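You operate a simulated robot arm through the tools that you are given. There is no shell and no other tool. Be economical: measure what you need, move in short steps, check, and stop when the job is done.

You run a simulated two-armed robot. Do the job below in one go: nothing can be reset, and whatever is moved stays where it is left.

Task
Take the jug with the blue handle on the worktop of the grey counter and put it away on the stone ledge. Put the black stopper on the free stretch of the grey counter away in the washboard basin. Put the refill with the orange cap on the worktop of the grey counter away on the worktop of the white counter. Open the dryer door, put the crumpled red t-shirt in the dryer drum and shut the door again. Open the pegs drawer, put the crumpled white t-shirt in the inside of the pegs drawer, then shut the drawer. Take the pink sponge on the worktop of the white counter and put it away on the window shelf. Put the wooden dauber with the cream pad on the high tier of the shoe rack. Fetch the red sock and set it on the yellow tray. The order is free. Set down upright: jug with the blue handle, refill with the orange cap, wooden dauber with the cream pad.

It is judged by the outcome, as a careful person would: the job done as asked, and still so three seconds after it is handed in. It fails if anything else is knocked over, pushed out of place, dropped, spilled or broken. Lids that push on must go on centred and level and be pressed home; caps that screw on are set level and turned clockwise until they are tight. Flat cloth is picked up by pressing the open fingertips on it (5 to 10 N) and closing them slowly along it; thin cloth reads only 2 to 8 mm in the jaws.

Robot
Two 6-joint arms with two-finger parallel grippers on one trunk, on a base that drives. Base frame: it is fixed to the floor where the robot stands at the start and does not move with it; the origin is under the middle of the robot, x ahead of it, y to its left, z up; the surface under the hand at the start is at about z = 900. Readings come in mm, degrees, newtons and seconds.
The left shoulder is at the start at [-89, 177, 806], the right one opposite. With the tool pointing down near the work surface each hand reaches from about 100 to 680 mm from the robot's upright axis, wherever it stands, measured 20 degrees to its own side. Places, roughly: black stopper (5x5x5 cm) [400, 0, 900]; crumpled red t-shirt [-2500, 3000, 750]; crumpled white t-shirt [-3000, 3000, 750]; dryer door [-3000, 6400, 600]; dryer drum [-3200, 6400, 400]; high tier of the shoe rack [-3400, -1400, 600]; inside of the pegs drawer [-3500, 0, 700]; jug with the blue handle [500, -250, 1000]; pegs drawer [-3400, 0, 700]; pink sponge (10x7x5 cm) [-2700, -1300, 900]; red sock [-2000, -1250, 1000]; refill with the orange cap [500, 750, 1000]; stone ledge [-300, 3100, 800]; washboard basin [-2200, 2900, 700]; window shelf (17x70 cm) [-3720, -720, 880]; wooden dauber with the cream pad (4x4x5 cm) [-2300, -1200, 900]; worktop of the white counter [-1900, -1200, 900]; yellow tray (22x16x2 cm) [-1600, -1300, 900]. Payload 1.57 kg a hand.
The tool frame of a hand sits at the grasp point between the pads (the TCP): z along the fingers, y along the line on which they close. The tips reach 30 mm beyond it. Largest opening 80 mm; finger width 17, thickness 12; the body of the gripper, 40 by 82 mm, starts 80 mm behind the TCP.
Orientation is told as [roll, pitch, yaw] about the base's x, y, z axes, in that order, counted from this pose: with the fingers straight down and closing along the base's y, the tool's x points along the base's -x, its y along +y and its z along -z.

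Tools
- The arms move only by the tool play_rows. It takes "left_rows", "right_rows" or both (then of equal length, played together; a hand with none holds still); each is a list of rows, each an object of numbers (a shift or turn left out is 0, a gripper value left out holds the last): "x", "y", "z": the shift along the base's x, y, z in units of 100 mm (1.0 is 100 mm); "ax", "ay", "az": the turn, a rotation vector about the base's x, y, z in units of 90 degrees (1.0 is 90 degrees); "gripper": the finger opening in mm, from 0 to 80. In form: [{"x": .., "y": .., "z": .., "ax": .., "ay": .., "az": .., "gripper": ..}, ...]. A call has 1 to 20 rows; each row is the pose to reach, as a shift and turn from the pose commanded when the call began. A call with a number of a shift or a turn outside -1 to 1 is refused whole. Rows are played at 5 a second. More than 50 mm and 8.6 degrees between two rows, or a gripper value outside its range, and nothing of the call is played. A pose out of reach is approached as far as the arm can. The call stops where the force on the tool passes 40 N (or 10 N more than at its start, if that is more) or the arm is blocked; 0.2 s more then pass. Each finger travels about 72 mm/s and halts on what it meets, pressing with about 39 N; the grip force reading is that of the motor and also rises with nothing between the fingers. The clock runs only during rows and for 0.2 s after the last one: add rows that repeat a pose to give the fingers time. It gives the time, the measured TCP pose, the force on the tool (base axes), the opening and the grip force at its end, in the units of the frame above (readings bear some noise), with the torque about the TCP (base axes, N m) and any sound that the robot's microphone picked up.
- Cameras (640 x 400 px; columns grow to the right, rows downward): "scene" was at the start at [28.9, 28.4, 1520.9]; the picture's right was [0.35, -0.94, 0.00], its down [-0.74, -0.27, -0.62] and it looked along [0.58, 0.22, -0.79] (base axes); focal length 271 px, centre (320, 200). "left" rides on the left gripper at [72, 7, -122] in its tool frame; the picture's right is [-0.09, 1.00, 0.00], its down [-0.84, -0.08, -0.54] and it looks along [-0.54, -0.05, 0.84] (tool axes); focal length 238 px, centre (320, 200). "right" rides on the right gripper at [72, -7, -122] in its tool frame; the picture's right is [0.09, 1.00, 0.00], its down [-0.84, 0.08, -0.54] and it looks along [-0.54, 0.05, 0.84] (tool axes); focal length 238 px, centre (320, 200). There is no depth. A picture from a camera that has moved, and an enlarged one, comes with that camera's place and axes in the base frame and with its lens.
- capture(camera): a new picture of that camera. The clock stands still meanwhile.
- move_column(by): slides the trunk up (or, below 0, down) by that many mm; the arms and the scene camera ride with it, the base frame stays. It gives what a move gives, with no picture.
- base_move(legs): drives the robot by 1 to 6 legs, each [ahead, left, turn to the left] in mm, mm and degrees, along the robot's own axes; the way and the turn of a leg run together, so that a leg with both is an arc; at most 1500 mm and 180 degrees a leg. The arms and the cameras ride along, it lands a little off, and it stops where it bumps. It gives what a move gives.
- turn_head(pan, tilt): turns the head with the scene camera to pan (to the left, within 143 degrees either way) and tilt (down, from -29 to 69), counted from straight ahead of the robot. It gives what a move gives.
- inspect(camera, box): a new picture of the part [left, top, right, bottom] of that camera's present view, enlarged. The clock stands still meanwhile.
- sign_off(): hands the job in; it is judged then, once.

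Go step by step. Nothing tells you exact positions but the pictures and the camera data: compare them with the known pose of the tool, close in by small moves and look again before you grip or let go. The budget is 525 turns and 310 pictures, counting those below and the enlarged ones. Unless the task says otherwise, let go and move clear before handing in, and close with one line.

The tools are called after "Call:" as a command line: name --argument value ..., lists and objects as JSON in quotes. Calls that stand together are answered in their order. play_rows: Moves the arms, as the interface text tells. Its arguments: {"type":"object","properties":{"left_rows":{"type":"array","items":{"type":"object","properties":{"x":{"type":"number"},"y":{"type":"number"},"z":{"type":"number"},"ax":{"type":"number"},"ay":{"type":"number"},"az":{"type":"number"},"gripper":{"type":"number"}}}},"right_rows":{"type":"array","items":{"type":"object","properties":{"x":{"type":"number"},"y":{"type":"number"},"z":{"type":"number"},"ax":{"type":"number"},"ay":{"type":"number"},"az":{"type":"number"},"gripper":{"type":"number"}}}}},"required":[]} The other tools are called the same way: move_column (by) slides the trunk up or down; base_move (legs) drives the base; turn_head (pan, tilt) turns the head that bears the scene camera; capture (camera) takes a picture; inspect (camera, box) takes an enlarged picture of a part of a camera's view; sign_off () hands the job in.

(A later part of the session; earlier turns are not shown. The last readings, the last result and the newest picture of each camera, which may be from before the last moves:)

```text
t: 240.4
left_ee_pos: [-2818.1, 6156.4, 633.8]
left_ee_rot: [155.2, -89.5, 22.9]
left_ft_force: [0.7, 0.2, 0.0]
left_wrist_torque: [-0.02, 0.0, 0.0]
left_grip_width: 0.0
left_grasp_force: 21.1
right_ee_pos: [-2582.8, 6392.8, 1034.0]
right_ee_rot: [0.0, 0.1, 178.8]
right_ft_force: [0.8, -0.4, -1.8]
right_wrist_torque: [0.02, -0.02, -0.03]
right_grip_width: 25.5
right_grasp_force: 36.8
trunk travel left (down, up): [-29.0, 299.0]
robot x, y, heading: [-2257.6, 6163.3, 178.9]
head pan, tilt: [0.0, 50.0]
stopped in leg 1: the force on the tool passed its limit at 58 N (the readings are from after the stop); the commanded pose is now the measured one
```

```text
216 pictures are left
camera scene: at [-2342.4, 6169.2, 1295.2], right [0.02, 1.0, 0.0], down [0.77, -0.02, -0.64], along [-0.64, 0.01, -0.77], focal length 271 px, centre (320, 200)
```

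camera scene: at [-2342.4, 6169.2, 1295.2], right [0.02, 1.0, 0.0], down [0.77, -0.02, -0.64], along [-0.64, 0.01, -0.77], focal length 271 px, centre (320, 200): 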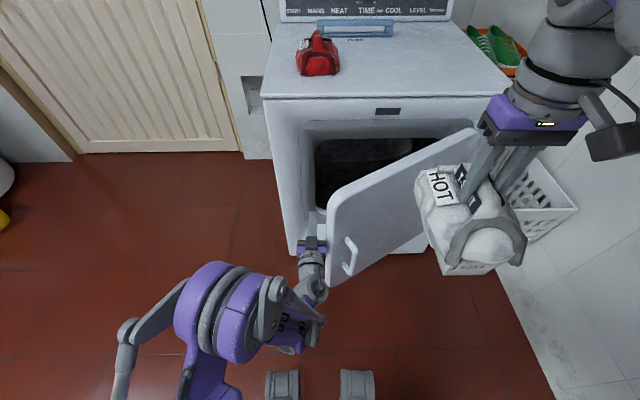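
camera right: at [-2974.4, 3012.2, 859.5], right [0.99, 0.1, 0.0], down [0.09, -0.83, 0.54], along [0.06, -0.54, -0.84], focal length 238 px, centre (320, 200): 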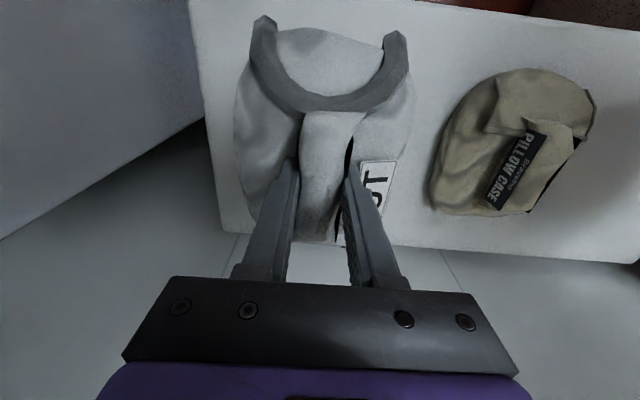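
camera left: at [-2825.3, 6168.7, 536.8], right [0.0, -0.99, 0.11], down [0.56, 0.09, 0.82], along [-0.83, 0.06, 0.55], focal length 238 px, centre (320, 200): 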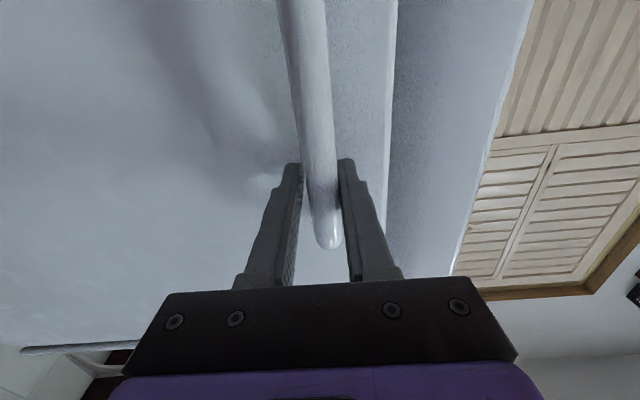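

Pushing sideways on the edge jams by friction, so I'll move diagonally along the tip's arc instead (back and right together).

Call:
base_move --legs '[[-66, -58, 0]]'

Call:
base_move --legs '[[-56, -66, 0]]'

Call:
capture --camera "scene"

```text
t: 241.3
left_ee_pos: [-2797.4, 6167.9, 635.0]
left_ee_rot: [145.0, -89.4, 33.6]
left_ft_force: [-0.8, -0.1, 0.1]
left_wrist_torque: [0.02, 0.02, -0.04]
left_grip_width: 0.0
left_grasp_force: 21.0
right_ee_pos: [-2562.0, 6408.6, 1034.9]
right_ee_rot: [0.1, 0.1, 179.0]
right_ft_force: [0.5, -0.2, -1.5]
right_wrist_torque: [0.03, -0.02, 0.01]
right_grip_width: 25.4
right_grasp_force: 36.3
trunk travel left (down, up): [-29.0, 299.0]
robot x, y, heading: [-2238.2, 6182.6, 178.9]
head pan, tilt: [0.0, 50.0]
stopped in leg 1: the robot was blocked; the commanded pose is now the measured one
```

```text
t: 242.2
left_ee_pos: [-2783.0, 6177.1, 634.3]
left_ee_rot: [138.5, -89.4, 40.6]
left_ft_force: [2.4, -1.1, 0.1]
left_wrist_torque: [0.07, -0.05, -0.17]
left_grip_width: 0.0
left_grasp_force: 21.5
right_ee_pos: [-2549.4, 6423.1, 1035.3]
right_ee_rot: [0.0, 0.0, 179.2]
right_ft_force: [0.0, -0.2, -2.3]
right_wrist_torque: [0.0, -0.04, 0.0]
right_grip_width: 25.4
right_grasp_force: 36.4
trunk travel left (down, up): [-29.0, 299.0]
robot x, y, heading: [-2224.4, 6197.7, 179.0]
head pan, tilt: [0.0, 50.0]
stopped in leg 1: the force on the tool passed its limit at 52 N (the readings are from after the stop); the commanded pose is now the measured one
```

```text
215 pictures are left
camera scene: at [-2307.7, 6201.8, 1295.2], right [0.02, 1.0, 0.0], down [0.77, -0.01, -0.64], along [-0.64, 0.01, -0.77], focal length 271 px, centre (320, 200)
```

scene: 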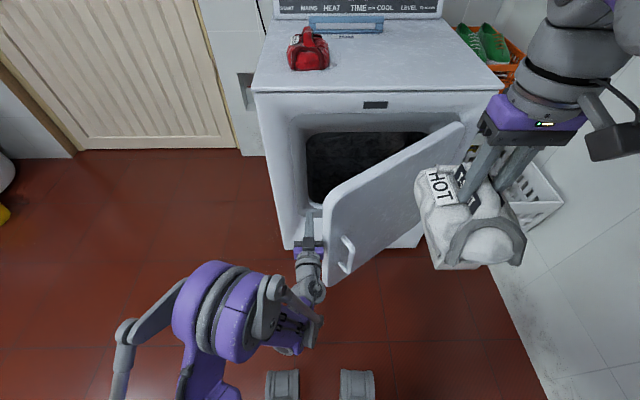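

Still edge-on. I'll step aside, turn the hand so the fingers reach behind the door, and pull it open from inside.

Call:
base_move --legs '[[0, 70, 0]]'

Call:
play_rows --left_rows '[{"az": -0.083}, {"az": -0.166}, {"az": -0.25}, {"az": -0.333}, {"az": -0.416}, {"az": -0.5}, {"az": -0.583}, {"az": -0.666}, {"az": -0.666}]'

Call:
capture --camera "scene"

```text
t: 243.5
left_ee_pos: [-2783.2, 6106.1, 633.8]
left_ee_rot: [138.0, -89.4, 41.2]
left_ft_force: [-0.4, -0.3, 0.1]
left_wrist_torque: [-0.03, 0.0, -0.08]
left_grip_width: 0.1
left_grasp_force: 21.6
right_ee_pos: [-2550.7, 6352.3, 1034.5]
right_ee_rot: [0.0, 0.0, 179.1]
right_ft_force: [-0.1, 0.0, -1.2]
right_wrist_torque: [0.03, 0.0, 0.03]
right_grip_width: 25.3
right_grasp_force: 36.2
trunk travel left (down, up): [-29.0, 299.0]
robot x, y, heading: [-2227.6, 6130.1, 179.2]
head pan, tilt: [0.0, 50.0]
```

```text
t: 245.5
left_ee_pos: [-2782.6, 6110.4, 633.1]
left_ee_rot: [125.5, -89.5, 43.0]
left_ft_force: [0.0, 0.1, 0.8]
left_wrist_torque: [0.01, 0.02, 0.0]
left_grip_width: 0.1
left_grasp_force: 20.9
left hand out of reach, approached as far as the arm can: row 2, 3, 4, 5, 6, 7, 8, 9
right_ee_pos: [-2550.6, 6351.7, 1034.0]
right_ee_rot: [0.0, 0.0, 179.1]
right_ft_force: [0.5, 0.0, -1.3]
right_wrist_torque: [0.02, -0.02, 0.02]
right_grip_width: 25.2
right_grasp_force: 36.2
trunk travel left (down, up): [-29.0, 299.0]
robot x, y, heading: [-2224.8, 6127.5, 179.0]
head pan, tilt: [0.0, 50.0]
```

```text
214 pictures are left
camera scene: at [-2309.1, 6132.1, 1295.1], right [0.02, 1.0, 0.0], down [0.77, -0.01, -0.64], along [-0.64, 0.01, -0.77], focal length 271 px, centre (320, 200)
```

scene: 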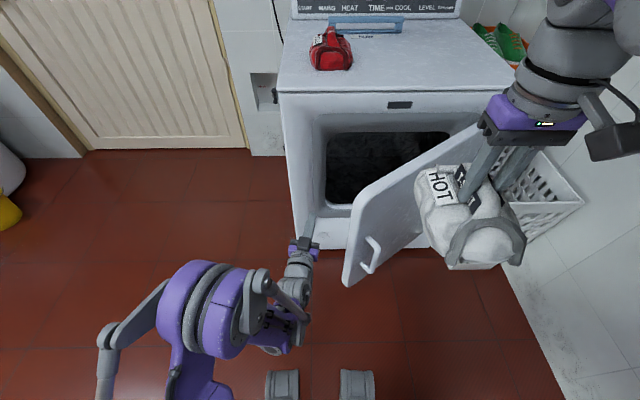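

The wrist can't yaw that far, so I'll turn the whole base instead and approach the door's inside from the left.

Call:
play_rows --left_rows '[{"az": 0.083}, {"az": 0.166}, {"az": 0.25}, {"az": 0.333}, {"az": 0.416}, {"az": 0.5}, {"az": 0.583}, {"az": 0.666}]'

Call:
base_move --legs '[[0, 450, 0], [0, 0, -45]]'

Call:
capture --camera "scene"

```text
t: 247.1
left_ee_pos: [-2779.3, 6104.5, 635.0]
left_ee_rot: [130.2, -89.5, 87.8]
left_ft_force: [4.7, -7.9, 2.2]
left_wrist_torque: [0.43, -0.11, -0.99]
left_grip_width: 0.2
left_grasp_force: 21.6
right_ee_pos: [-2551.2, 6352.0, 1035.5]
right_ee_rot: [0.1, 0.0, 179.1]
right_ft_force: [-0.3, -0.2, -1.2]
right_wrist_torque: [0.03, -0.02, -0.01]
right_grip_width: 25.4
right_grasp_force: 37.1
trunk travel left (down, up): [-29.0, 299.0]
robot x, y, heading: [-2226.8, 6127.7, 179.1]
head pan, tilt: [0.0, 50.0]
stopped in row 7 (left hand): the force on the tool passed its limit at 55 N (the readings are from after the stop); the commanded pose is now the measured one
```

```text
t: 253.6
left_ee_pos: [-2632.1, 6071.1, 633.4]
left_ee_rot: [125.5, -89.5, 45.7]
left_ft_force: [0.6, 0.0, 1.1]
left_wrist_torque: [-0.02, 0.02, 0.07]
left_grip_width: 0.1
left_grasp_force: 21.5
right_ee_pos: [-2295.9, 6073.7, 1034.8]
right_ee_rot: [0.0, 0.0, 132.6]
right_ft_force: [0.5, -0.1, -1.8]
right_wrist_torque: [-0.03, -0.01, 0.01]
right_grip_width: 25.4
right_grasp_force: 36.5
trunk travel left (down, up): [-29.0, 299.0]
robot x, y, heading: [-2233.5, 5683.0, 132.5]
head pan, tilt: [0.0, 50.0]
```

```text
213 pictures are left
camera scene: at [-2291.4, 5746.1, 1295.2], right [0.74, 0.68, 0.0], down [0.52, -0.56, -0.64], along [-0.43, 0.47, -0.77], focal length 271 px, centre (320, 200)
```

scene: 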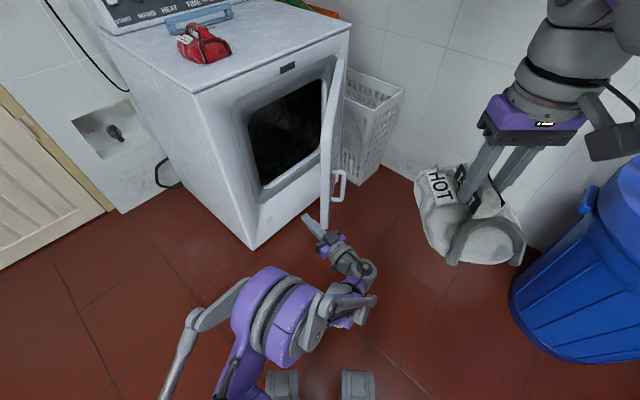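

The hand got left yawed by ~39° relative to the robot. I'll straighten it to point along the robot's heading.

Call:
play_rows --left_rows '[{"az": -0.083}, {"az": -0.166}, {"az": -0.25}, {"az": -0.333}, {"az": -0.416}, {"az": -0.45}, {"az": -0.45}]'

Call:
capture --camera "scene"

```text
t: 255.2
left_ee_pos: [-2631.9, 6071.1, 633.5]
left_ee_rot: [123.2, -89.5, 7.5]
left_ft_force: [0.1, -0.2, 0.6]
left_wrist_torque: [0.0, -0.02, 0.02]
left_grip_width: 0.0
left_grasp_force: 20.9
right_ee_pos: [-2295.0, 6074.6, 1033.9]
right_ee_rot: [-0.1, 0.1, 132.5]
right_ft_force: [-0.8, 0.1, -1.0]
right_wrist_torque: [0.01, -0.03, -0.03]
right_grip_width: 25.3
right_grasp_force: 37.0
trunk travel left (down, up): [-29.0, 299.0]
robot x, y, heading: [-2234.1, 5683.7, 132.5]
head pan, tilt: [0.0, 50.0]
```

```text
212 pictures are left
camera scene: at [-2291.4, 5746.2, 1295.1], right [0.74, 0.68, 0.0], down [0.52, -0.56, -0.64], along [-0.43, 0.47, -0.77], focal length 271 px, centre (320, 200)
```

scene: 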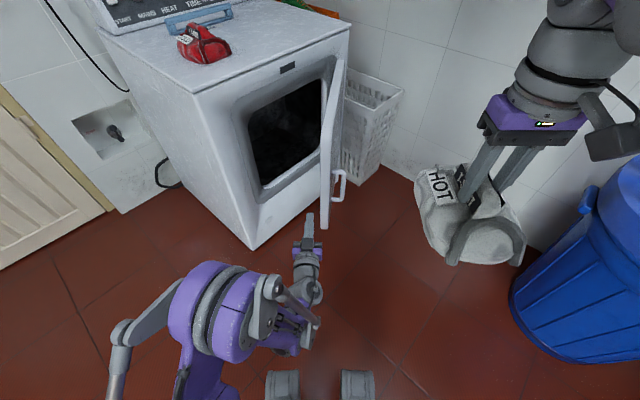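

Now the hand is parallel to the door just inside its plane. I'll advance along the inside, then sweep right to push it open.

Call:
base_move --legs '[[0, 45, 0], [230, 0, 0]]'

Call:
base_move --legs '[[0, -200, 0]]'

Call:
capture --camera "scene"

```text
t: 257.6
left_ee_pos: [-2819.4, 6208.1, 632.5]
left_ee_rot: [122.4, -89.6, 8.2]
left_ft_force: [-0.5, 0.4, -1.3]
left_wrist_torque: [-0.01, 0.02, 0.02]
left_grip_width: 0.1
left_grasp_force: 21.9
right_ee_pos: [-2481.1, 6211.3, 1034.7]
right_ee_rot: [0.1, 0.0, 132.5]
right_ft_force: [-0.2, 0.4, -1.4]
right_wrist_torque: [-0.03, -0.04, 0.02]
right_grip_width: 25.1
right_grasp_force: 36.5
trunk travel left (down, up): [-29.0, 299.0]
robot x, y, heading: [-2421.8, 5822.9, 132.6]
head pan, tilt: [0.0, 50.0]
```

```text
t: 260.0
left_ee_pos: [-2673.1, 6342.8, 633.0]
left_ee_rot: [124.2, -89.5, 6.4]
left_ft_force: [0.2, -0.5, 0.1]
left_wrist_torque: [0.01, 0.02, 0.0]
left_grip_width: 0.0
left_grasp_force: 21.3
right_ee_pos: [-2335.1, 6346.1, 1034.7]
right_ee_rot: [0.0, 0.0, 132.6]
right_ft_force: [0.1, -0.3, -0.6]
right_wrist_torque: [-0.05, -0.02, 0.01]
right_grip_width: 25.3
right_grasp_force: 36.9
trunk travel left (down, up): [-29.0, 299.0]
robot x, y, heading: [-2275.2, 5957.7, 132.3]
head pan, tilt: [0.0, 50.0]
```

```text
211 pictures are left
camera scene: at [-2331.5, 6018.6, 1295.1], right [0.74, 0.68, 0.0], down [0.52, -0.56, -0.64], along [-0.43, 0.47, -0.77], focal length 271 px, centre (320, 200)
```

scene: 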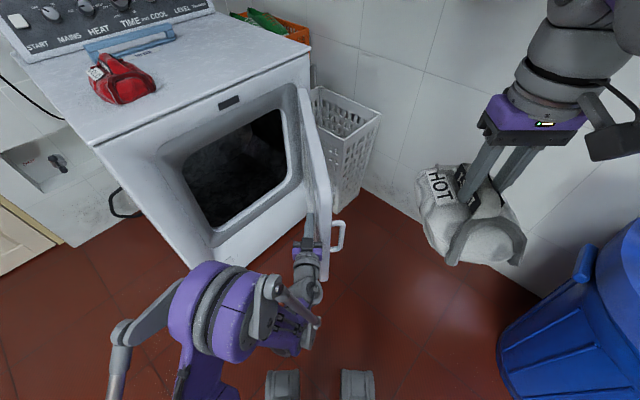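

Working well. Continue sweeping.

Call:
base_move --legs '[[0, -170, 0]]'

Call:
capture --camera "scene"

```text
t: 262.1
left_ee_pos: [-2548.2, 6457.8, 633.1]
left_ee_rot: [123.9, -89.5, 6.8]
left_ft_force: [0.3, 0.3, 0.6]
left_wrist_torque: [-0.01, 0.01, -0.01]
left_grip_width: 0.0
left_grasp_force: 21.3
right_ee_pos: [-2212.4, 6460.6, 1034.1]
right_ee_rot: [0.1, 0.0, 132.7]
right_ft_force: [0.0, -0.3, -1.8]
right_wrist_torque: [0.03, -0.01, -0.01]
right_grip_width: 25.1
right_grasp_force: 36.3
trunk travel left (down, up): [-29.0, 299.0]
robot x, y, heading: [-2151.7, 6073.7, 132.7]
head pan, tilt: [0.0, 50.0]
```

```text
210 pictures are left
camera scene: at [-2207.1, 6133.0, 1295.1], right [0.74, 0.68, 0.0], down [0.52, -0.56, -0.64], along [-0.44, 0.47, -0.77], focal length 271 px, centre (320, 200)
```

scene: 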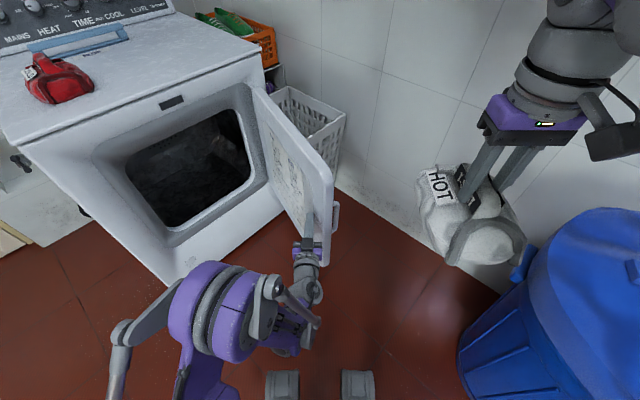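

Call:
base_move --legs '[[70, -80, 0]]'

Call:
base_move --legs '[[0, 350, 0]]'

Call:
capture --camera "scene"

```text
t: 263.5
left_ee_pos: [-2538.7, 6561.5, 634.8]
left_ee_rot: [122.2, -89.5, 8.7]
left_ft_force: [-0.5, 0.8, 0.1]
left_wrist_torque: [-0.04, 0.0, 0.02]
left_grip_width: 0.0
left_grasp_force: 21.0
right_ee_pos: [-2202.2, 6566.3, 1034.5]
right_ee_rot: [0.1, -0.1, 132.6]
right_ft_force: [0.4, 0.3, -2.0]
right_wrist_torque: [-0.01, -0.02, 0.0]
right_grip_width: 25.5
right_grasp_force: 37.2
trunk travel left (down, up): [-29.0, 299.0]
robot x, y, heading: [-2141.6, 6177.3, 132.5]
head pan, tilt: [0.0, 50.0]
```

```text
t: 267.1
left_ee_pos: [-2797.7, 6324.5, 633.6]
left_ee_rot: [125.3, -89.4, 5.3]
left_ft_force: [-0.2, 0.8, 0.5]
left_wrist_torque: [0.02, 0.01, -0.01]
left_grip_width: 0.0
left_grasp_force: 21.5
right_ee_pos: [-2460.0, 6327.3, 1034.0]
right_ee_rot: [0.1, 0.1, 132.6]
right_ft_force: [0.5, 0.4, -2.8]
right_wrist_torque: [-0.01, -0.04, 0.04]
right_grip_width: 25.5
right_grasp_force: 36.6
trunk travel left (down, up): [-29.0, 299.0]
robot x, y, heading: [-2401.8, 5938.7, 132.4]
head pan, tilt: [0.0, 50.0]
```

```text
209 pictures are left
camera scene: at [-2457.1, 5999.1, 1295.1], right [0.74, 0.68, 0.0], down [0.52, -0.56, -0.64], along [-0.43, 0.47, -0.77], focal length 271 px, centre (320, 200)
```

scene: 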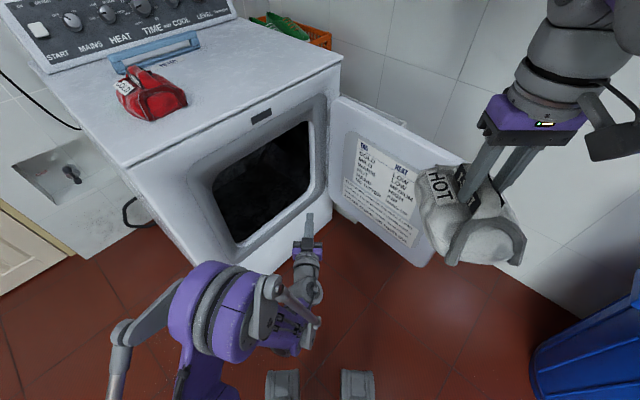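

The door is fully open: opening about y 6170–6545, z 460–775. Now I'll raise the trunk and turn the left hand back down to re-pick the red shirt.

Call:
move_column --by 250

Call:
play_rows --left_rows '[{"ax": -0.063, "ay": -0.054}, {"ax": -0.127, "ay": -0.108}, {"ax": -0.19, "ay": -0.162}, {"ax": -0.253, "ay": -0.216}, {"ax": -0.317, "ay": -0.27}, {"ax": -0.38, "ay": -0.325}, {"ax": -0.443, "ay": -0.379}, {"ax": -0.507, "ay": -0.433}, {"ax": -0.57, "ay": -0.487}, {"ax": -0.633, "ay": -0.541}, {"ax": -0.697, "ay": -0.595}, {"ax": -0.76, "ay": -0.649}, {"ax": -0.76, "ay": -0.649}]'

Call:
capture --camera "scene"

```text
t: 269.7
left_ee_pos: [-2798.0, 6322.8, 883.5]
left_ee_rot: [126.5, -89.4, 4.2]
left_ft_force: [-0.8, 0.5, 0.0]
left_wrist_torque: [-0.02, -0.01, -0.01]
left_grip_width: 0.1
left_grasp_force: 21.2
right_ee_pos: [-2460.4, 6326.5, 1285.7]
right_ee_rot: [0.0, -0.1, 132.6]
right_ft_force: [0.3, -0.8, -1.4]
right_wrist_torque: [-0.04, 0.02, -0.02]
right_grip_width: 25.1
right_grasp_force: 36.5
trunk travel left (down, up): [-279.0, 49.0]
robot x, y, heading: [-2397.3, 5939.2, 132.7]
head pan, tilt: [0.0, 50.0]
```

```text
t: 272.5
left_ee_pos: [-2798.0, 6324.2, 884.4]
left_ee_rot: [0.2, -0.4, 130.1]
left_ft_force: [0.5, 0.5, -0.1]
left_wrist_torque: [-0.03, 0.02, -0.03]
left_grip_width: 0.0
left_grasp_force: 22.0
right_ee_pos: [-2460.1, 6327.6, 1285.7]
right_ee_rot: [0.1, 0.0, 132.6]
right_ft_force: [0.1, -1.0, -1.8]
right_wrist_torque: [-0.01, 0.01, 0.02]
right_grip_width: 25.3
right_grasp_force: 36.8
trunk travel left (down, up): [-279.0, 49.0]
robot x, y, heading: [-2398.1, 5940.5, 132.0]
head pan, tilt: [0.0, 50.0]
```

```text
208 pictures are left
camera scene: at [-2425.4, 5964.8, 1554.8], right [0.74, 0.68, 0.0], down [0.52, -0.56, -0.64], along [-0.43, 0.47, -0.77], focal length 271 px, centre (320, 200)
```

scene: 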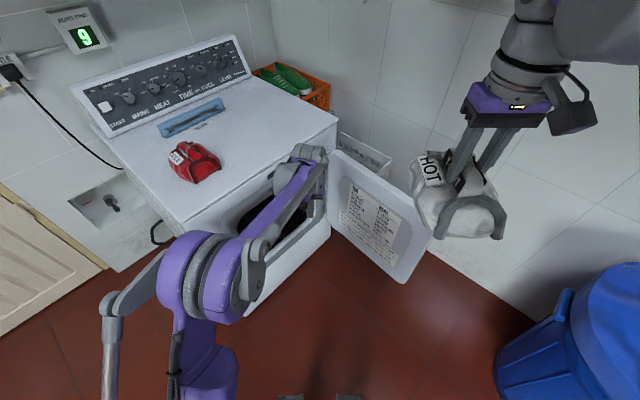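

Call:
play_rows --left_rows '[{"z": 0.4, "gripper": 54}, {"z": 0.8}, {"z": 1.0}]' --right_rows '[{"z": -0.3}, {"z": -0.6}, {"z": -0.8}]'

Call:
play_rows --left_rows '[{"z": 0.4}, {"z": 0.8}, {"z": 0.9}]'

Call:
base_move --legs '[[0, 41, 0], [256, 0, 0], [0, 0, 18]]'

Call:
capture --camera "left"

Call:
capture --camera "scene"

```text
t: 273.3
left_ee_pos: [-2798.2, 6325.1, 983.2]
left_ee_rot: [0.2, -0.4, 130.1]
left_ft_force: [0.1, -0.3, -0.3]
left_wrist_torque: [-0.03, 0.01, 0.01]
left_grip_width: 54.2
left_grasp_force: 0.1
right_ee_pos: [-2461.5, 6327.1, 1204.1]
right_ee_rot: [0.2, 0.0, 132.6]
right_ft_force: [-0.1, 0.0, -1.4]
right_wrist_torque: [-0.04, -0.01, -0.03]
right_grip_width: 25.1
right_grasp_force: 36.4
trunk travel left (down, up): [-279.0, 49.0]
robot x, y, heading: [-2403.0, 5938.9, 132.6]
head pan, tilt: [0.0, 50.0]
```

```text
t: 274.1
left_ee_pos: [-2798.4, 6326.3, 1074.6]
left_ee_rot: [0.2, -0.3, 130.1]
left_ft_force: [-0.6, -0.4, -0.3]
left_wrist_torque: [0.0, -0.02, 0.01]
left_grip_width: 54.1
left_grasp_force: 0.0
right_ee_pos: [-2460.5, 6327.2, 1204.0]
right_ee_rot: [0.1, 0.0, 132.5]
right_ft_force: [-0.6, -0.7, -1.4]
right_wrist_torque: [0.03, -0.05, 0.01]
right_grip_width: 25.4
right_grasp_force: 36.9
trunk travel left (down, up): [-279.0, 49.0]
robot x, y, heading: [-2400.3, 5934.4, 132.6]
head pan, tilt: [0.0, 50.0]
```

```text
t: 277.6
left_ee_pos: [-3105.0, 6341.6, 1073.6]
left_ee_rot: [0.1, -0.3, 148.3]
left_ft_force: [-0.4, 0.0, -0.2]
left_wrist_torque: [0.01, 0.0, -0.02]
left_grip_width: 54.1
left_grasp_force: 0.1
right_ee_pos: [-2783.3, 6449.2, 1205.1]
right_ee_rot: [0.2, -0.1, 150.8]
right_ft_force: [-0.3, -0.3, -1.1]
right_wrist_torque: [-0.01, -0.02, -0.02]
right_grip_width: 25.2
right_grasp_force: 37.2
trunk travel left (down, up): [-279.0, 49.0]
robot x, y, heading: [-2608.0, 6097.8, 150.8]
head pan, tilt: [0.0, 50.0]
```

```text
207 pictures are left
camera left: at [-3044.3, 6299.4, 1196.5], right [-0.6, -0.8, 0.0], down [-0.67, 0.51, 0.55], along [-0.44, 0.33, -0.84], focal length 238 px, centre (320, 200)
```

left: 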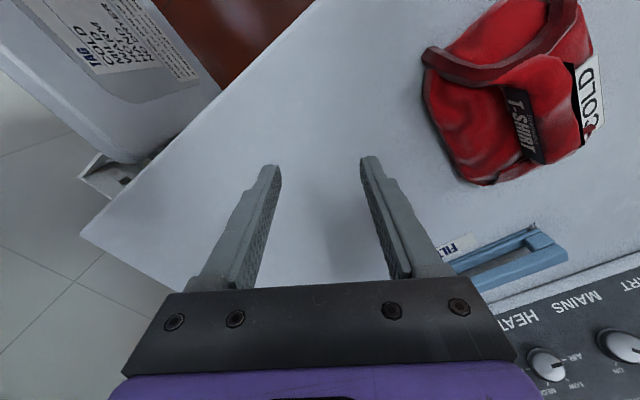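

```text
206 pictures are left
camera scene: at [-2636.6, 6116.1, 1554.8], right [0.49, 0.87, 0.0], down [0.67, -0.37, -0.64], along [-0.56, 0.31, -0.77], focal length 271 px, centre (320, 200)
```

scene: 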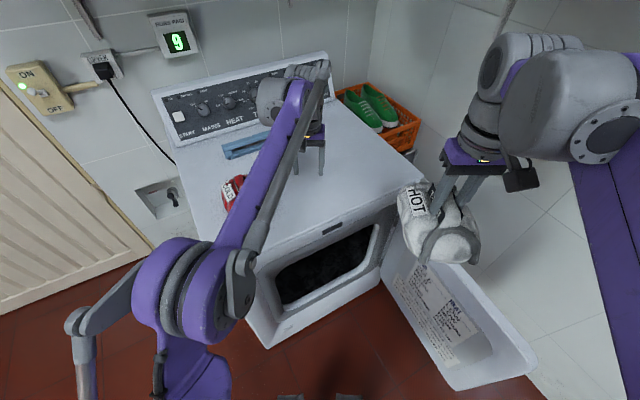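

Call:
play_rows --left_rows '[{"az": 0.08, "y": -0.3, "x": -0.1}, {"az": 0.16, "y": -0.6, "x": -0.2}, {"az": 0.24, "y": -0.9, "x": -0.3}, {"az": 0.32, "y": -1.0, "x": -0.4}, {"az": 0.35, "y": -1.0, "x": -0.5}]'

Call:
play_rows --left_rows '[{"y": -0.3, "x": -0.1}, {"y": -0.63, "x": -0.21}, {"y": -0.63, "x": -0.21}]'

Call:
capture --camera "left"

```text
t: 278.8
left_ee_pos: [-3153.5, 6241.3, 1074.2]
left_ee_rot: [0.3, -0.4, 179.9]
left_ft_force: [-0.1, -0.2, -0.4]
left_wrist_torque: [0.02, -0.01, 0.0]
left_grip_width: 54.0
left_grasp_force: 0.0
right_ee_pos: [-2783.9, 6448.8, 1204.2]
right_ee_rot: [0.1, 0.0, 150.9]
right_ft_force: [0.5, -0.2, -1.3]
right_wrist_torque: [-0.04, -0.02, -0.03]
right_grip_width: 25.3
right_grasp_force: 37.0
trunk travel left (down, up): [-279.0, 49.0]
robot x, y, heading: [-2605.2, 6096.0, 150.8]
head pan, tilt: [0.0, 50.0]
```

```text
t: 279.6
left_ee_pos: [-3174.8, 6178.8, 1074.0]
left_ee_rot: [0.4, -0.2, 179.8]
left_ft_force: [-0.3, 0.1, 0.5]
left_wrist_torque: [-0.04, -0.01, -0.03]
left_grip_width: 54.0
left_grasp_force: 0.0
right_ee_pos: [-2782.8, 6448.4, 1204.6]
right_ee_rot: [0.1, 0.0, 150.9]
right_ft_force: [0.1, 0.6, -2.2]
right_wrist_torque: [-0.02, -0.01, 0.01]
right_grip_width: 25.3
right_grasp_force: 36.4
trunk travel left (down, up): [-279.0, 49.0]
robot x, y, heading: [-2603.9, 6101.8, 150.6]
head pan, tilt: [0.0, 50.0]
```

```text
205 pictures are left
camera left: at [-3101.7, 6174.6, 1197.0], right [-0.1, -1.0, 0.01], down [-0.83, 0.08, 0.55], along [-0.54, 0.05, -0.84], focal length 238 px, centre (320, 200)
```

left: 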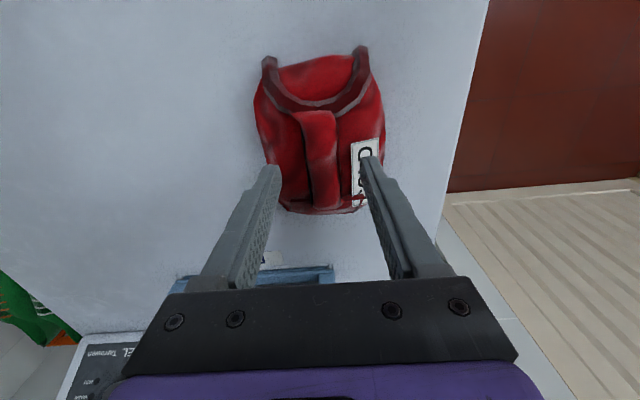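

Well aligned with the fold. I'll lower and grip again.

Call:
play_rows --left_rows '[{"z": -0.3}, {"z": -0.6}, {"z": -0.66}, {"z": -0.68}, {"z": -0.68}]'

Call:
play_rows --left_rows '[{"gripper": 45}, {"gripper": 35}, {"z": 0.02, "gripper": 25}, {"z": 0.02, "gripper": 15}, {"z": 0.02, "gripper": 10}, {"z": 0.02, "gripper": 5}, {"z": 0.02, "gripper": 5}]'

Call:
play_rows --left_rows '[{"z": 0.2}, {"z": 0.4}, {"z": 0.8}, {"z": 0.8}]'

Call:
capture --camera "left"

```text
t: 280.8
left_ee_pos: [-3174.7, 6177.5, 1006.0]
left_ee_rot: [0.2, -0.4, 179.8]
left_ft_force: [-4.1, 0.3, 15.3]
left_wrist_torque: [0.49, 0.09, 0.09]
left_grip_width: 54.1
left_grasp_force: 0.6
right_ee_pos: [-2783.2, 6447.9, 1204.6]
right_ee_rot: [0.1, -0.1, 150.7]
right_ft_force: [0.3, 0.5, -2.1]
right_wrist_torque: [-0.04, 0.0, -0.01]
right_grip_width: 25.5
right_grasp_force: 37.0
trunk travel left (down, up): [-279.0, 49.0]
robot x, y, heading: [-2603.1, 6095.0, 150.8]
head pan, tilt: [0.0, 50.0]
```

```text
t: 282.4
left_ee_pos: [-3174.0, 6178.1, 1008.6]
left_ee_rot: [0.2, -0.3, 179.8]
left_ft_force: [0.1, 0.7, 0.5]
left_wrist_torque: [0.01, -0.06, -0.01]
left_grip_width: 25.4
left_grasp_force: 37.4
right_ee_pos: [-2784.3, 6447.8, 1204.8]
right_ee_rot: [0.1, -0.1, 150.8]
right_ft_force: [1.0, 0.6, -1.5]
right_wrist_torque: [0.0, -0.02, 0.0]
right_grip_width: 25.2
right_grasp_force: 36.7
trunk travel left (down, up): [-279.0, 49.0]
robot x, y, heading: [-2602.7, 6096.8, 150.8]
head pan, tilt: [0.0, 50.0]
```

```text
t: 283.4
left_ee_pos: [-3175.7, 6177.0, 1089.5]
left_ee_rot: [0.2, -0.3, 179.8]
left_ft_force: [0.5, -0.1, -1.9]
left_wrist_torque: [0.04, -0.05, 0.01]
left_grip_width: 25.5
left_grasp_force: 36.8
right_ee_pos: [-2783.9, 6447.9, 1205.2]
right_ee_rot: [0.2, 0.0, 150.9]
right_ft_force: [0.0, -0.4, -2.4]
right_wrist_torque: [0.0, -0.01, 0.03]
right_grip_width: 25.5
right_grasp_force: 37.3
trunk travel left (down, up): [-279.0, 49.0]
robot x, y, heading: [-2604.6, 6096.5, 150.8]
head pan, tilt: [0.0, 50.0]
```

```text
204 pictures are left
camera left: at [-3102.8, 6172.0, 1210.8], right [-0.1, -1.0, 0.0], down [-0.83, 0.08, 0.55], along [-0.54, 0.05, -0.84], focal length 238 px, centre (320, 200)
```

left: 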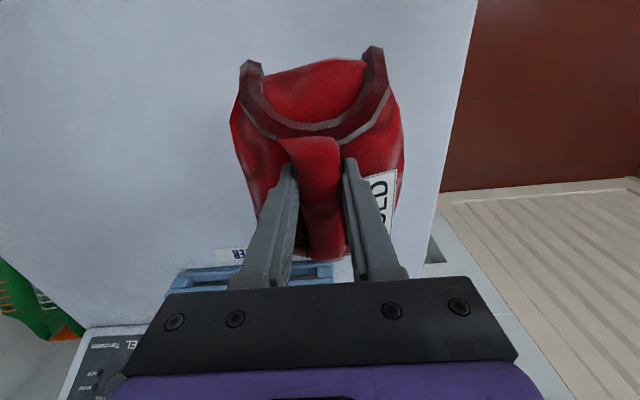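

Red shirt regripped. I'll back away from the dryer, then turn the hand forward.

Call:
base_move --legs '[[-330, 0, 0]]'

Call:
play_rows --left_rows '[{"az": -0.08, "y": 0.2}, {"az": -0.16, "y": 0.4}, {"az": -0.24, "y": 0.6}, {"az": -0.32, "y": 0.8}, {"az": -0.32, "y": 0.9}]'

Call:
play_rows --left_rows '[{"ax": 0.042, "ay": 0.072}, {"ax": 0.083, "ay": 0.144}, {"ax": 0.125, "ay": 0.217}, {"ax": 0.167, "ay": 0.289}, {"ax": 0.208, "ay": 0.361}, {"ax": 0.25, "ay": 0.433}, {"ax": 0.292, "ay": 0.505}, {"ax": 0.333, "ay": 0.577}, {"ax": 0.375, "ay": 0.65}, {"ax": 0.417, "ay": 0.722}, {"ax": 0.458, "ay": 0.794}, {"ax": 0.5, "ay": 0.866}, {"ax": 0.5, "ay": 0.866}]'

Call:
capture --camera "scene"

```text
t: 285.6
left_ee_pos: [-2894.3, 6019.2, 1088.9]
left_ee_rot: [0.2, -0.3, 179.7]
left_ft_force: [-0.4, -0.1, -1.5]
left_wrist_torque: [-0.01, -0.04, 0.02]
left_grip_width: 25.2
left_grasp_force: 36.5
right_ee_pos: [-2501.7, 6290.7, 1204.3]
right_ee_rot: [0.1, 0.1, 150.8]
right_ft_force: [0.3, -0.2, -1.1]
right_wrist_torque: [0.01, 0.02, 0.02]
right_grip_width: 25.2
right_grasp_force: 37.2
trunk travel left (down, up): [-279.0, 49.0]
robot x, y, heading: [-2316.8, 5937.8, 150.6]
head pan, tilt: [0.0, 50.0]
```

```text
t: 286.8
left_ee_pos: [-2895.7, 6109.7, 1086.7]
left_ee_rot: [0.2, -0.2, 150.9]
left_ft_force: [0.4, 0.5, -1.8]
left_wrist_torque: [-0.01, -0.02, -0.02]
left_grip_width: 25.7
left_grasp_force: 36.7
right_ee_pos: [-2501.6, 6290.6, 1203.8]
right_ee_rot: [0.1, 0.0, 150.9]
right_ft_force: [-0.1, -0.5, -1.5]
right_wrist_torque: [0.01, -0.03, -0.02]
right_grip_width: 25.1
right_grasp_force: 36.9
trunk travel left (down, up): [-279.0, 49.0]
robot x, y, heading: [-2325.3, 5937.0, 150.6]
head pan, tilt: [0.0, 50.0]
```

```text
t: 289.6
left_ee_pos: [-2895.1, 6109.5, 1088.3]
left_ee_rot: [-102.7, -88.9, -107.0]
left_ft_force: [-0.3, -0.1, -3.1]
left_wrist_torque: [-0.07, -0.06, -0.01]
left_grip_width: 25.5
left_grasp_force: 37.0
left hand out of reach, approached as far as the arm can: row 12
right_ee_pos: [-2502.9, 6290.1, 1204.3]
right_ee_rot: [0.0, 0.0, 150.7]
right_ft_force: [-0.4, 0.4, -2.2]
right_wrist_torque: [0.0, 0.04, 0.01]
right_grip_width: 25.2
right_grasp_force: 36.5
trunk travel left (down, up): [-279.0, 49.0]
robot x, y, heading: [-2318.3, 5940.2, 150.8]
head pan, tilt: [0.0, 50.0]
```

```text
203 pictures are left
camera scene: at [-2355.2, 5958.4, 1554.8], right [0.49, 0.87, 0.0], down [0.67, -0.37, -0.64], along [-0.56, 0.31, -0.77], focal length 271 px, centre (320, 200)
```

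scene: 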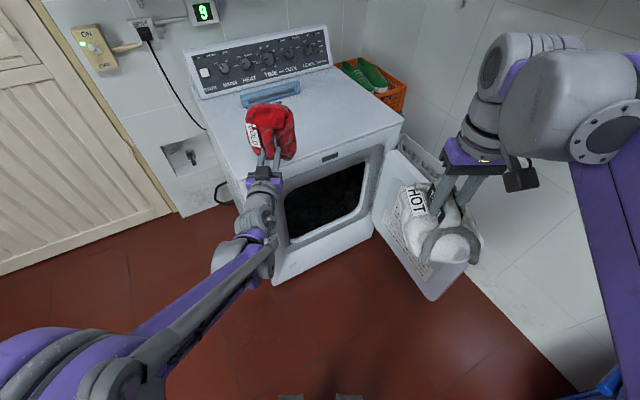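

Call:
base_move --legs '[[-120, 0, 0]]'

Call:
play_rows --right_rows '[{"z": 0.2}, {"z": 0.4}, {"z": 0.6}, {"z": 0.8}]'

Call:
move_column --by -270

Call:
play_rows --left_rows '[{"z": -0.4}, {"z": -0.8}, {"z": -1.0}, {"z": -1.0}]'

Call:
capture --camera "scene"

```text
t: 290.8
left_ee_pos: [-2790.3, 6051.0, 1087.7]
left_ee_rot: [-105.7, -88.9, -104.0]
left_ft_force: [0.2, -0.4, -1.5]
left_wrist_torque: [-0.03, -0.04, 0.02]
left_grip_width: 25.2
left_grasp_force: 36.5
right_ee_pos: [-2397.1, 6231.6, 1204.4]
right_ee_rot: [0.1, 0.1, 150.9]
right_ft_force: [0.3, -0.5, -1.6]
right_wrist_torque: [0.01, -0.03, 0.03]
right_grip_width: 25.6
right_grasp_force: 36.3
trunk travel left (down, up): [-279.0, 49.0]
robot x, y, heading: [-2215.3, 5882.6, 150.8]
head pan, tilt: [0.0, 50.0]
```

```text
t: 291.8
left_ee_pos: [-2789.6, 6049.7, 1088.5]
left_ee_rot: [-105.6, -88.9, -104.0]
left_ft_force: [-0.4, 0.3, -2.8]
left_wrist_torque: [-0.06, -0.09, 0.0]
left_grip_width: 25.2
left_grasp_force: 37.0
right_ee_pos: [-2398.7, 6232.6, 1284.4]
right_ee_rot: [0.1, 0.0, 150.9]
right_ft_force: [-0.1, 0.6, -2.0]
right_wrist_torque: [-0.01, -0.02, 0.01]
right_grip_width: 25.4
right_grasp_force: 37.3
trunk travel left (down, up): [-279.0, 49.0]
robot x, y, heading: [-2218.3, 5879.2, 150.7]
head pan, tilt: [0.0, 50.0]
```

```text
t: 294.6
left_ee_pos: [-2788.7, 6050.3, 817.7]
left_ee_rot: [-106.7, -89.0, -103.1]
left_ft_force: [-0.2, 0.2, -1.6]
left_wrist_torque: [-0.01, -0.07, 0.0]
left_grip_width: 25.4
left_grasp_force: 36.6
right_ee_pos: [-2396.4, 6230.9, 1015.2]
right_ee_rot: [0.1, 0.0, 150.9]
right_ft_force: [-0.1, 0.3, -1.7]
right_wrist_torque: [-0.03, -0.03, 0.0]
right_grip_width: 25.3
right_grasp_force: 37.4
trunk travel left (down, up): [-9.0, 319.0]
robot x, y, heading: [-2213.3, 5880.2, 151.1]
head pan, tilt: [0.0, 50.0]
```

```text
t: 295.6
left_ee_pos: [-2788.2, 6049.0, 717.4]
left_ee_rot: [-106.1, -88.8, -103.6]
left_ft_force: [0.3, 0.8, -1.4]
left_wrist_torque: [-0.08, -0.08, 0.0]
left_grip_width: 25.4
left_grasp_force: 36.3
right_ee_pos: [-2397.2, 6231.8, 1014.7]
right_ee_rot: [0.1, 0.0, 151.0]
right_ft_force: [0.1, 0.1, -1.7]
right_wrist_torque: [-0.03, 0.03, -0.02]
right_grip_width: 25.3
right_grasp_force: 36.1
trunk travel left (down, up): [-9.0, 319.0]
robot x, y, heading: [-2213.3, 5878.4, 150.8]
head pan, tilt: [0.0, 50.0]
```

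```text
202 pictures are left
camera scene: at [-2292.9, 5923.6, 1278.4], right [0.49, 0.87, 0.0], down [0.67, -0.37, -0.64], along [-0.56, 0.31, -0.77], focal length 271 px, centre (320, 200)
```

scene: 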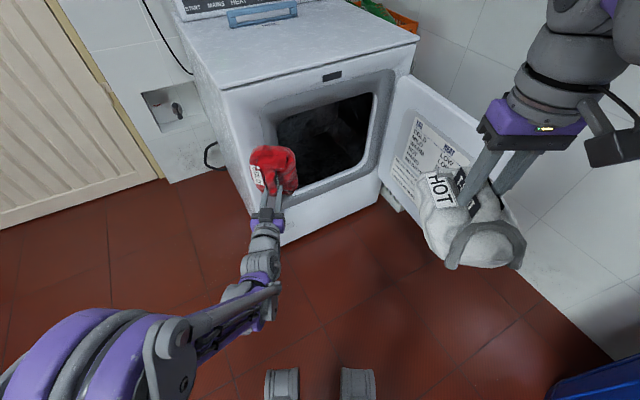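

Call:
play_rows --left_rows '[{"z": -0.4}, {"z": -0.8}, {"z": -0.9}, {"z": -0.9}]'

Call:
base_move --legs '[[0, -133, 0], [150, 0, 0]]'

Call:
capture --camera "scene"

Call:
capture --camera "left"

```text
t: 296.6
left_ee_pos: [-2788.8, 6051.5, 628.1]
left_ee_rot: [-106.4, -88.9, -103.3]
left_ft_force: [-0.6, 0.2, -3.4]
left_wrist_torque: [-0.01, -0.06, 0.0]
left_grip_width: 25.2
left_grasp_force: 36.5
right_ee_pos: [-2396.5, 6232.2, 1015.1]
right_ee_rot: [0.2, 0.0, 150.9]
right_ft_force: [0.6, 0.0, -1.1]
right_wrist_torque: [0.0, 0.01, 0.01]
right_grip_width: 25.4
right_grasp_force: 36.7
trunk travel left (down, up): [-9.0, 319.0]
robot x, y, heading: [-2216.6, 5881.1, 151.1]
head pan, tilt: [0.0, 50.0]
```

```text
t: 299.3
left_ee_pos: [-2852.9, 6242.0, 627.8]
left_ee_rot: [-104.4, -88.9, -105.6]
left_ft_force: [-0.5, 0.0, -2.4]
left_wrist_torque: [-0.04, -0.07, -0.02]
left_grip_width: 25.3
left_grasp_force: 36.6
right_ee_pos: [-2459.7, 6421.5, 1014.6]
right_ee_rot: [0.1, 0.2, 150.7]
right_ft_force: [-0.5, -0.3, -1.4]
right_wrist_torque: [-0.01, -0.03, -0.02]
right_grip_width: 25.3
right_grasp_force: 36.8
trunk travel left (down, up): [-9.0, 319.0]
robot x, y, heading: [-2279.6, 6067.0, 150.6]
head pan, tilt: [0.0, 50.0]
```

```text
201 pictures are left
camera scene: at [-2358.8, 6113.1, 1278.4], right [0.49, 0.87, 0.0], down [0.67, -0.38, -0.64], along [-0.56, 0.32, -0.77], focal length 271 px, centre (320, 200)
```

scene: 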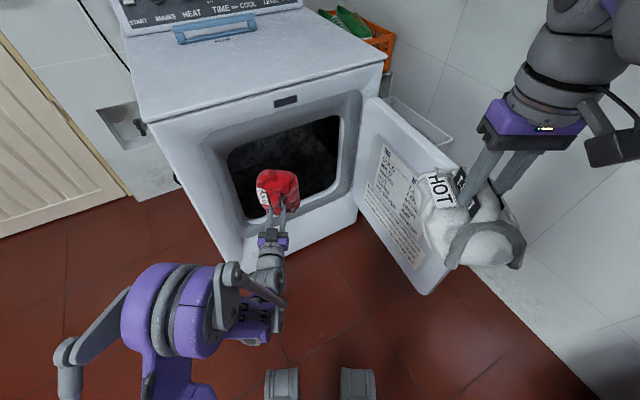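

```text
200 pictures are left
camera left: at [-2749.2, 6178.0, 556.1], right [-0.5, -0.86, 0.07], down [0.5, -0.22, 0.84], along [-0.71, 0.45, 0.54], focal length 238 px, centre (320, 200)
```

left: 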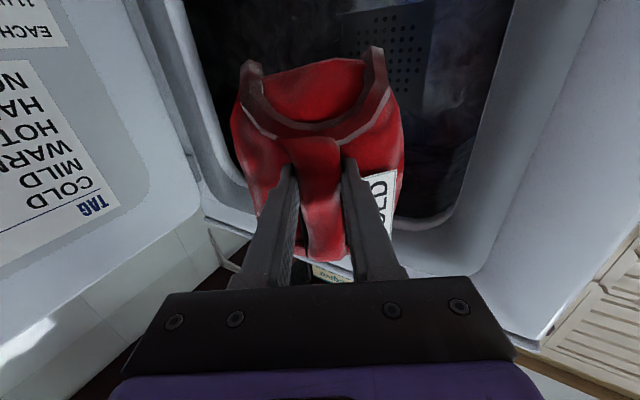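

The shirt lines up with the opening. I'll drive in.

Call:
base_move --legs '[[150, 0, 0]]'

Call:
capture --camera "scene"

Call:
capture --camera "left"

```text
t: 300.7
left_ee_pos: [-2985.2, 6314.6, 627.6]
left_ee_rot: [-104.3, -88.8, -105.5]
left_ft_force: [0.2, -0.9, -1.8]
left_wrist_torque: [-0.05, -0.12, 0.04]
left_grip_width: 25.1
left_grasp_force: 36.6
right_ee_pos: [-2593.2, 6494.0, 1013.8]
right_ee_rot: [0.0, 0.1, 150.8]
right_ft_force: [-0.4, 0.9, -1.5]
right_wrist_torque: [0.0, -0.04, 0.03]
right_grip_width: 25.4
right_grasp_force: 36.9
trunk travel left (down, up): [-9.0, 319.0]
robot x, y, heading: [-2411.3, 6145.6, 150.7]
head pan, tilt: [0.0, 50.0]
```

```text
199 pictures are left
camera scene: at [-2489.7, 6186.3, 1278.4], right [0.49, 0.87, 0.0], down [0.67, -0.37, -0.64], along [-0.56, 0.31, -0.77], focal length 271 px, centre (320, 200)
```

scene: 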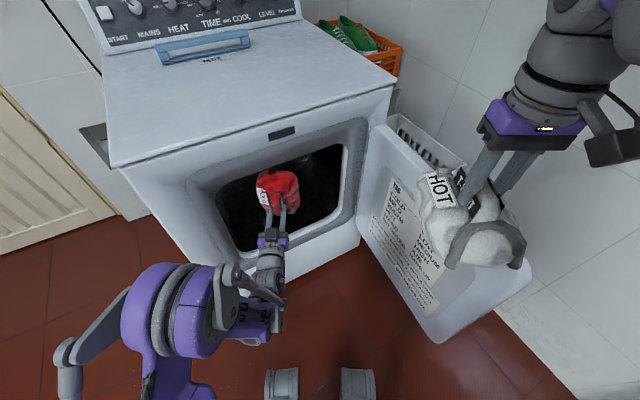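

```text
198 pictures are left
camera left: at [-2880.3, 6250.0, 556.1], right [-0.49, -0.87, 0.07], down [0.5, -0.22, 0.84], along [-0.71, 0.45, 0.54], focal length 238 px, centre (320, 200)
```

left: 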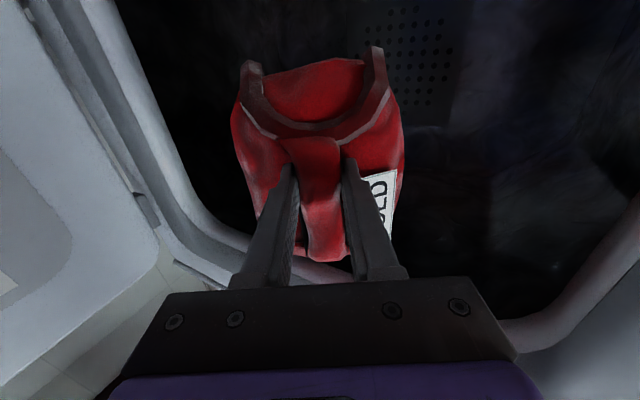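

Call:
base_move --legs '[[150, 15, 0]]'

Call:
capture --camera "left"

Call:
capture --camera "scene"

```text
t: 302.1
left_ee_pos: [-3122.4, 6373.7, 628.3]
left_ee_rot: [-104.1, -88.9, -105.6]
left_ft_force: [0.1, 0.0, -1.2]
left_wrist_torque: [-0.08, -0.08, 0.03]
left_grip_width: 25.3
left_grasp_force: 36.3
right_ee_pos: [-2732.8, 6554.5, 1014.1]
right_ee_rot: [0.2, 0.2, 150.9]
right_ft_force: [0.6, 0.4, -1.8]
right_wrist_torque: [0.01, -0.03, -0.02]
right_grip_width: 25.3
right_grasp_force: 37.2
trunk travel left (down, up): [-9.0, 319.0]
robot x, y, heading: [-2552.9, 6201.1, 150.8]
head pan, tilt: [0.0, 50.0]
```

```text
197 pictures are left
camera left: at [-3018.7, 6309.6, 556.1], right [-0.49, -0.87, 0.07], down [0.51, -0.22, 0.84], along [-0.71, 0.45, 0.54], focal length 238 px, centre (320, 200)
```

left: 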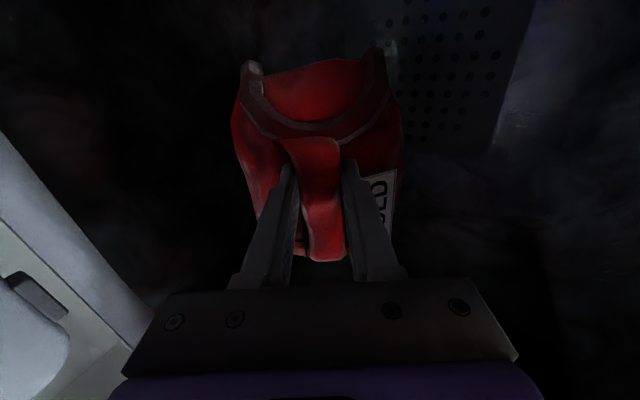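

```text
196 pictures are left
camera scene: at [-2628.1, 6246.2, 1278.4], right [0.49, 0.87, 0.0], down [0.67, -0.37, -0.64], along [-0.56, 0.31, -0.77], focal length 271 px, centre (320, 200)
```

scene: 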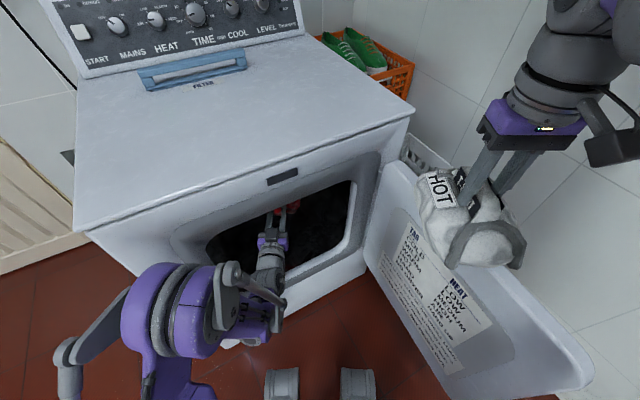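

Inside the drum. I'll lower a little and release.

Call:
play_rows --left_rows '[{"z": -0.2}, {"z": -0.4}, {"z": -0.55}, {"z": -0.55}]'

Call:
play_rows --left_rows '[{"gripper": 35}, {"gripper": 50}, {"gripper": 60}, {"gripper": 60}, {"gripper": 60}]'

Call:
capture --camera "left"

```text
t: 303.1
left_ee_pos: [-3123.5, 6373.1, 574.8]
left_ee_rot: [-105.5, -88.9, -104.0]
left_ft_force: [0.7, 0.3, -1.4]
left_wrist_torque: [-0.02, -0.1, 0.02]
left_grip_width: 25.3
left_grasp_force: 36.9
right_ee_pos: [-2732.2, 6554.5, 1014.8]
right_ee_rot: [0.1, 0.0, 151.0]
right_ft_force: [-0.1, 1.4, -1.2]
right_wrist_torque: [-0.01, 0.0, 0.05]
right_grip_width: 25.4
right_grasp_force: 36.1
trunk travel left (down, up): [-9.0, 319.0]
robot x, y, heading: [-2551.3, 6204.5, 151.0]
head pan, tilt: [0.0, 50.0]
```

```text
t: 304.3
left_ee_pos: [-3123.9, 6372.5, 573.8]
left_ee_rot: [-106.2, -88.9, -103.7]
left_ft_force: [0.4, 0.7, 0.8]
left_wrist_torque: [-0.03, -0.02, -0.04]
left_grip_width: 59.8
left_grasp_force: 0.1
right_ee_pos: [-2731.0, 6553.7, 1014.2]
right_ee_rot: [0.2, 0.0, 150.9]
right_ft_force: [0.1, 0.5, -1.2]
right_wrist_torque: [-0.02, 0.0, 0.01]
right_grip_width: 25.4
right_grasp_force: 36.4
trunk travel left (down, up): [-9.0, 319.0]
robot x, y, heading: [-2554.2, 6198.8, 150.7]
head pan, tilt: [0.0, 50.0]
```

```text
195 pictures are left
camera left: at [-3019.6, 6309.7, 501.9], right [-0.49, -0.87, 0.07], down [0.51, -0.22, 0.84], along [-0.71, 0.45, 0.54], focal length 238 px, centre (320, 200)
```

left: 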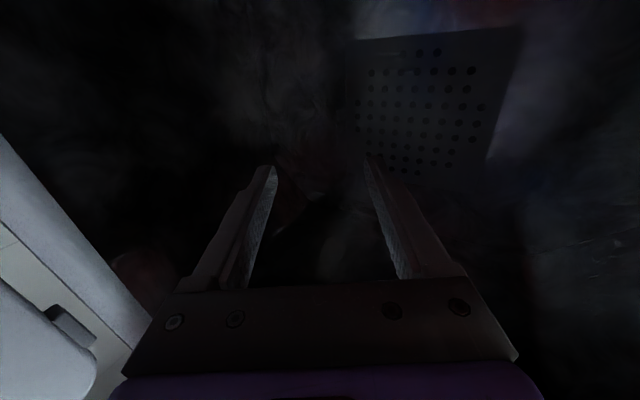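

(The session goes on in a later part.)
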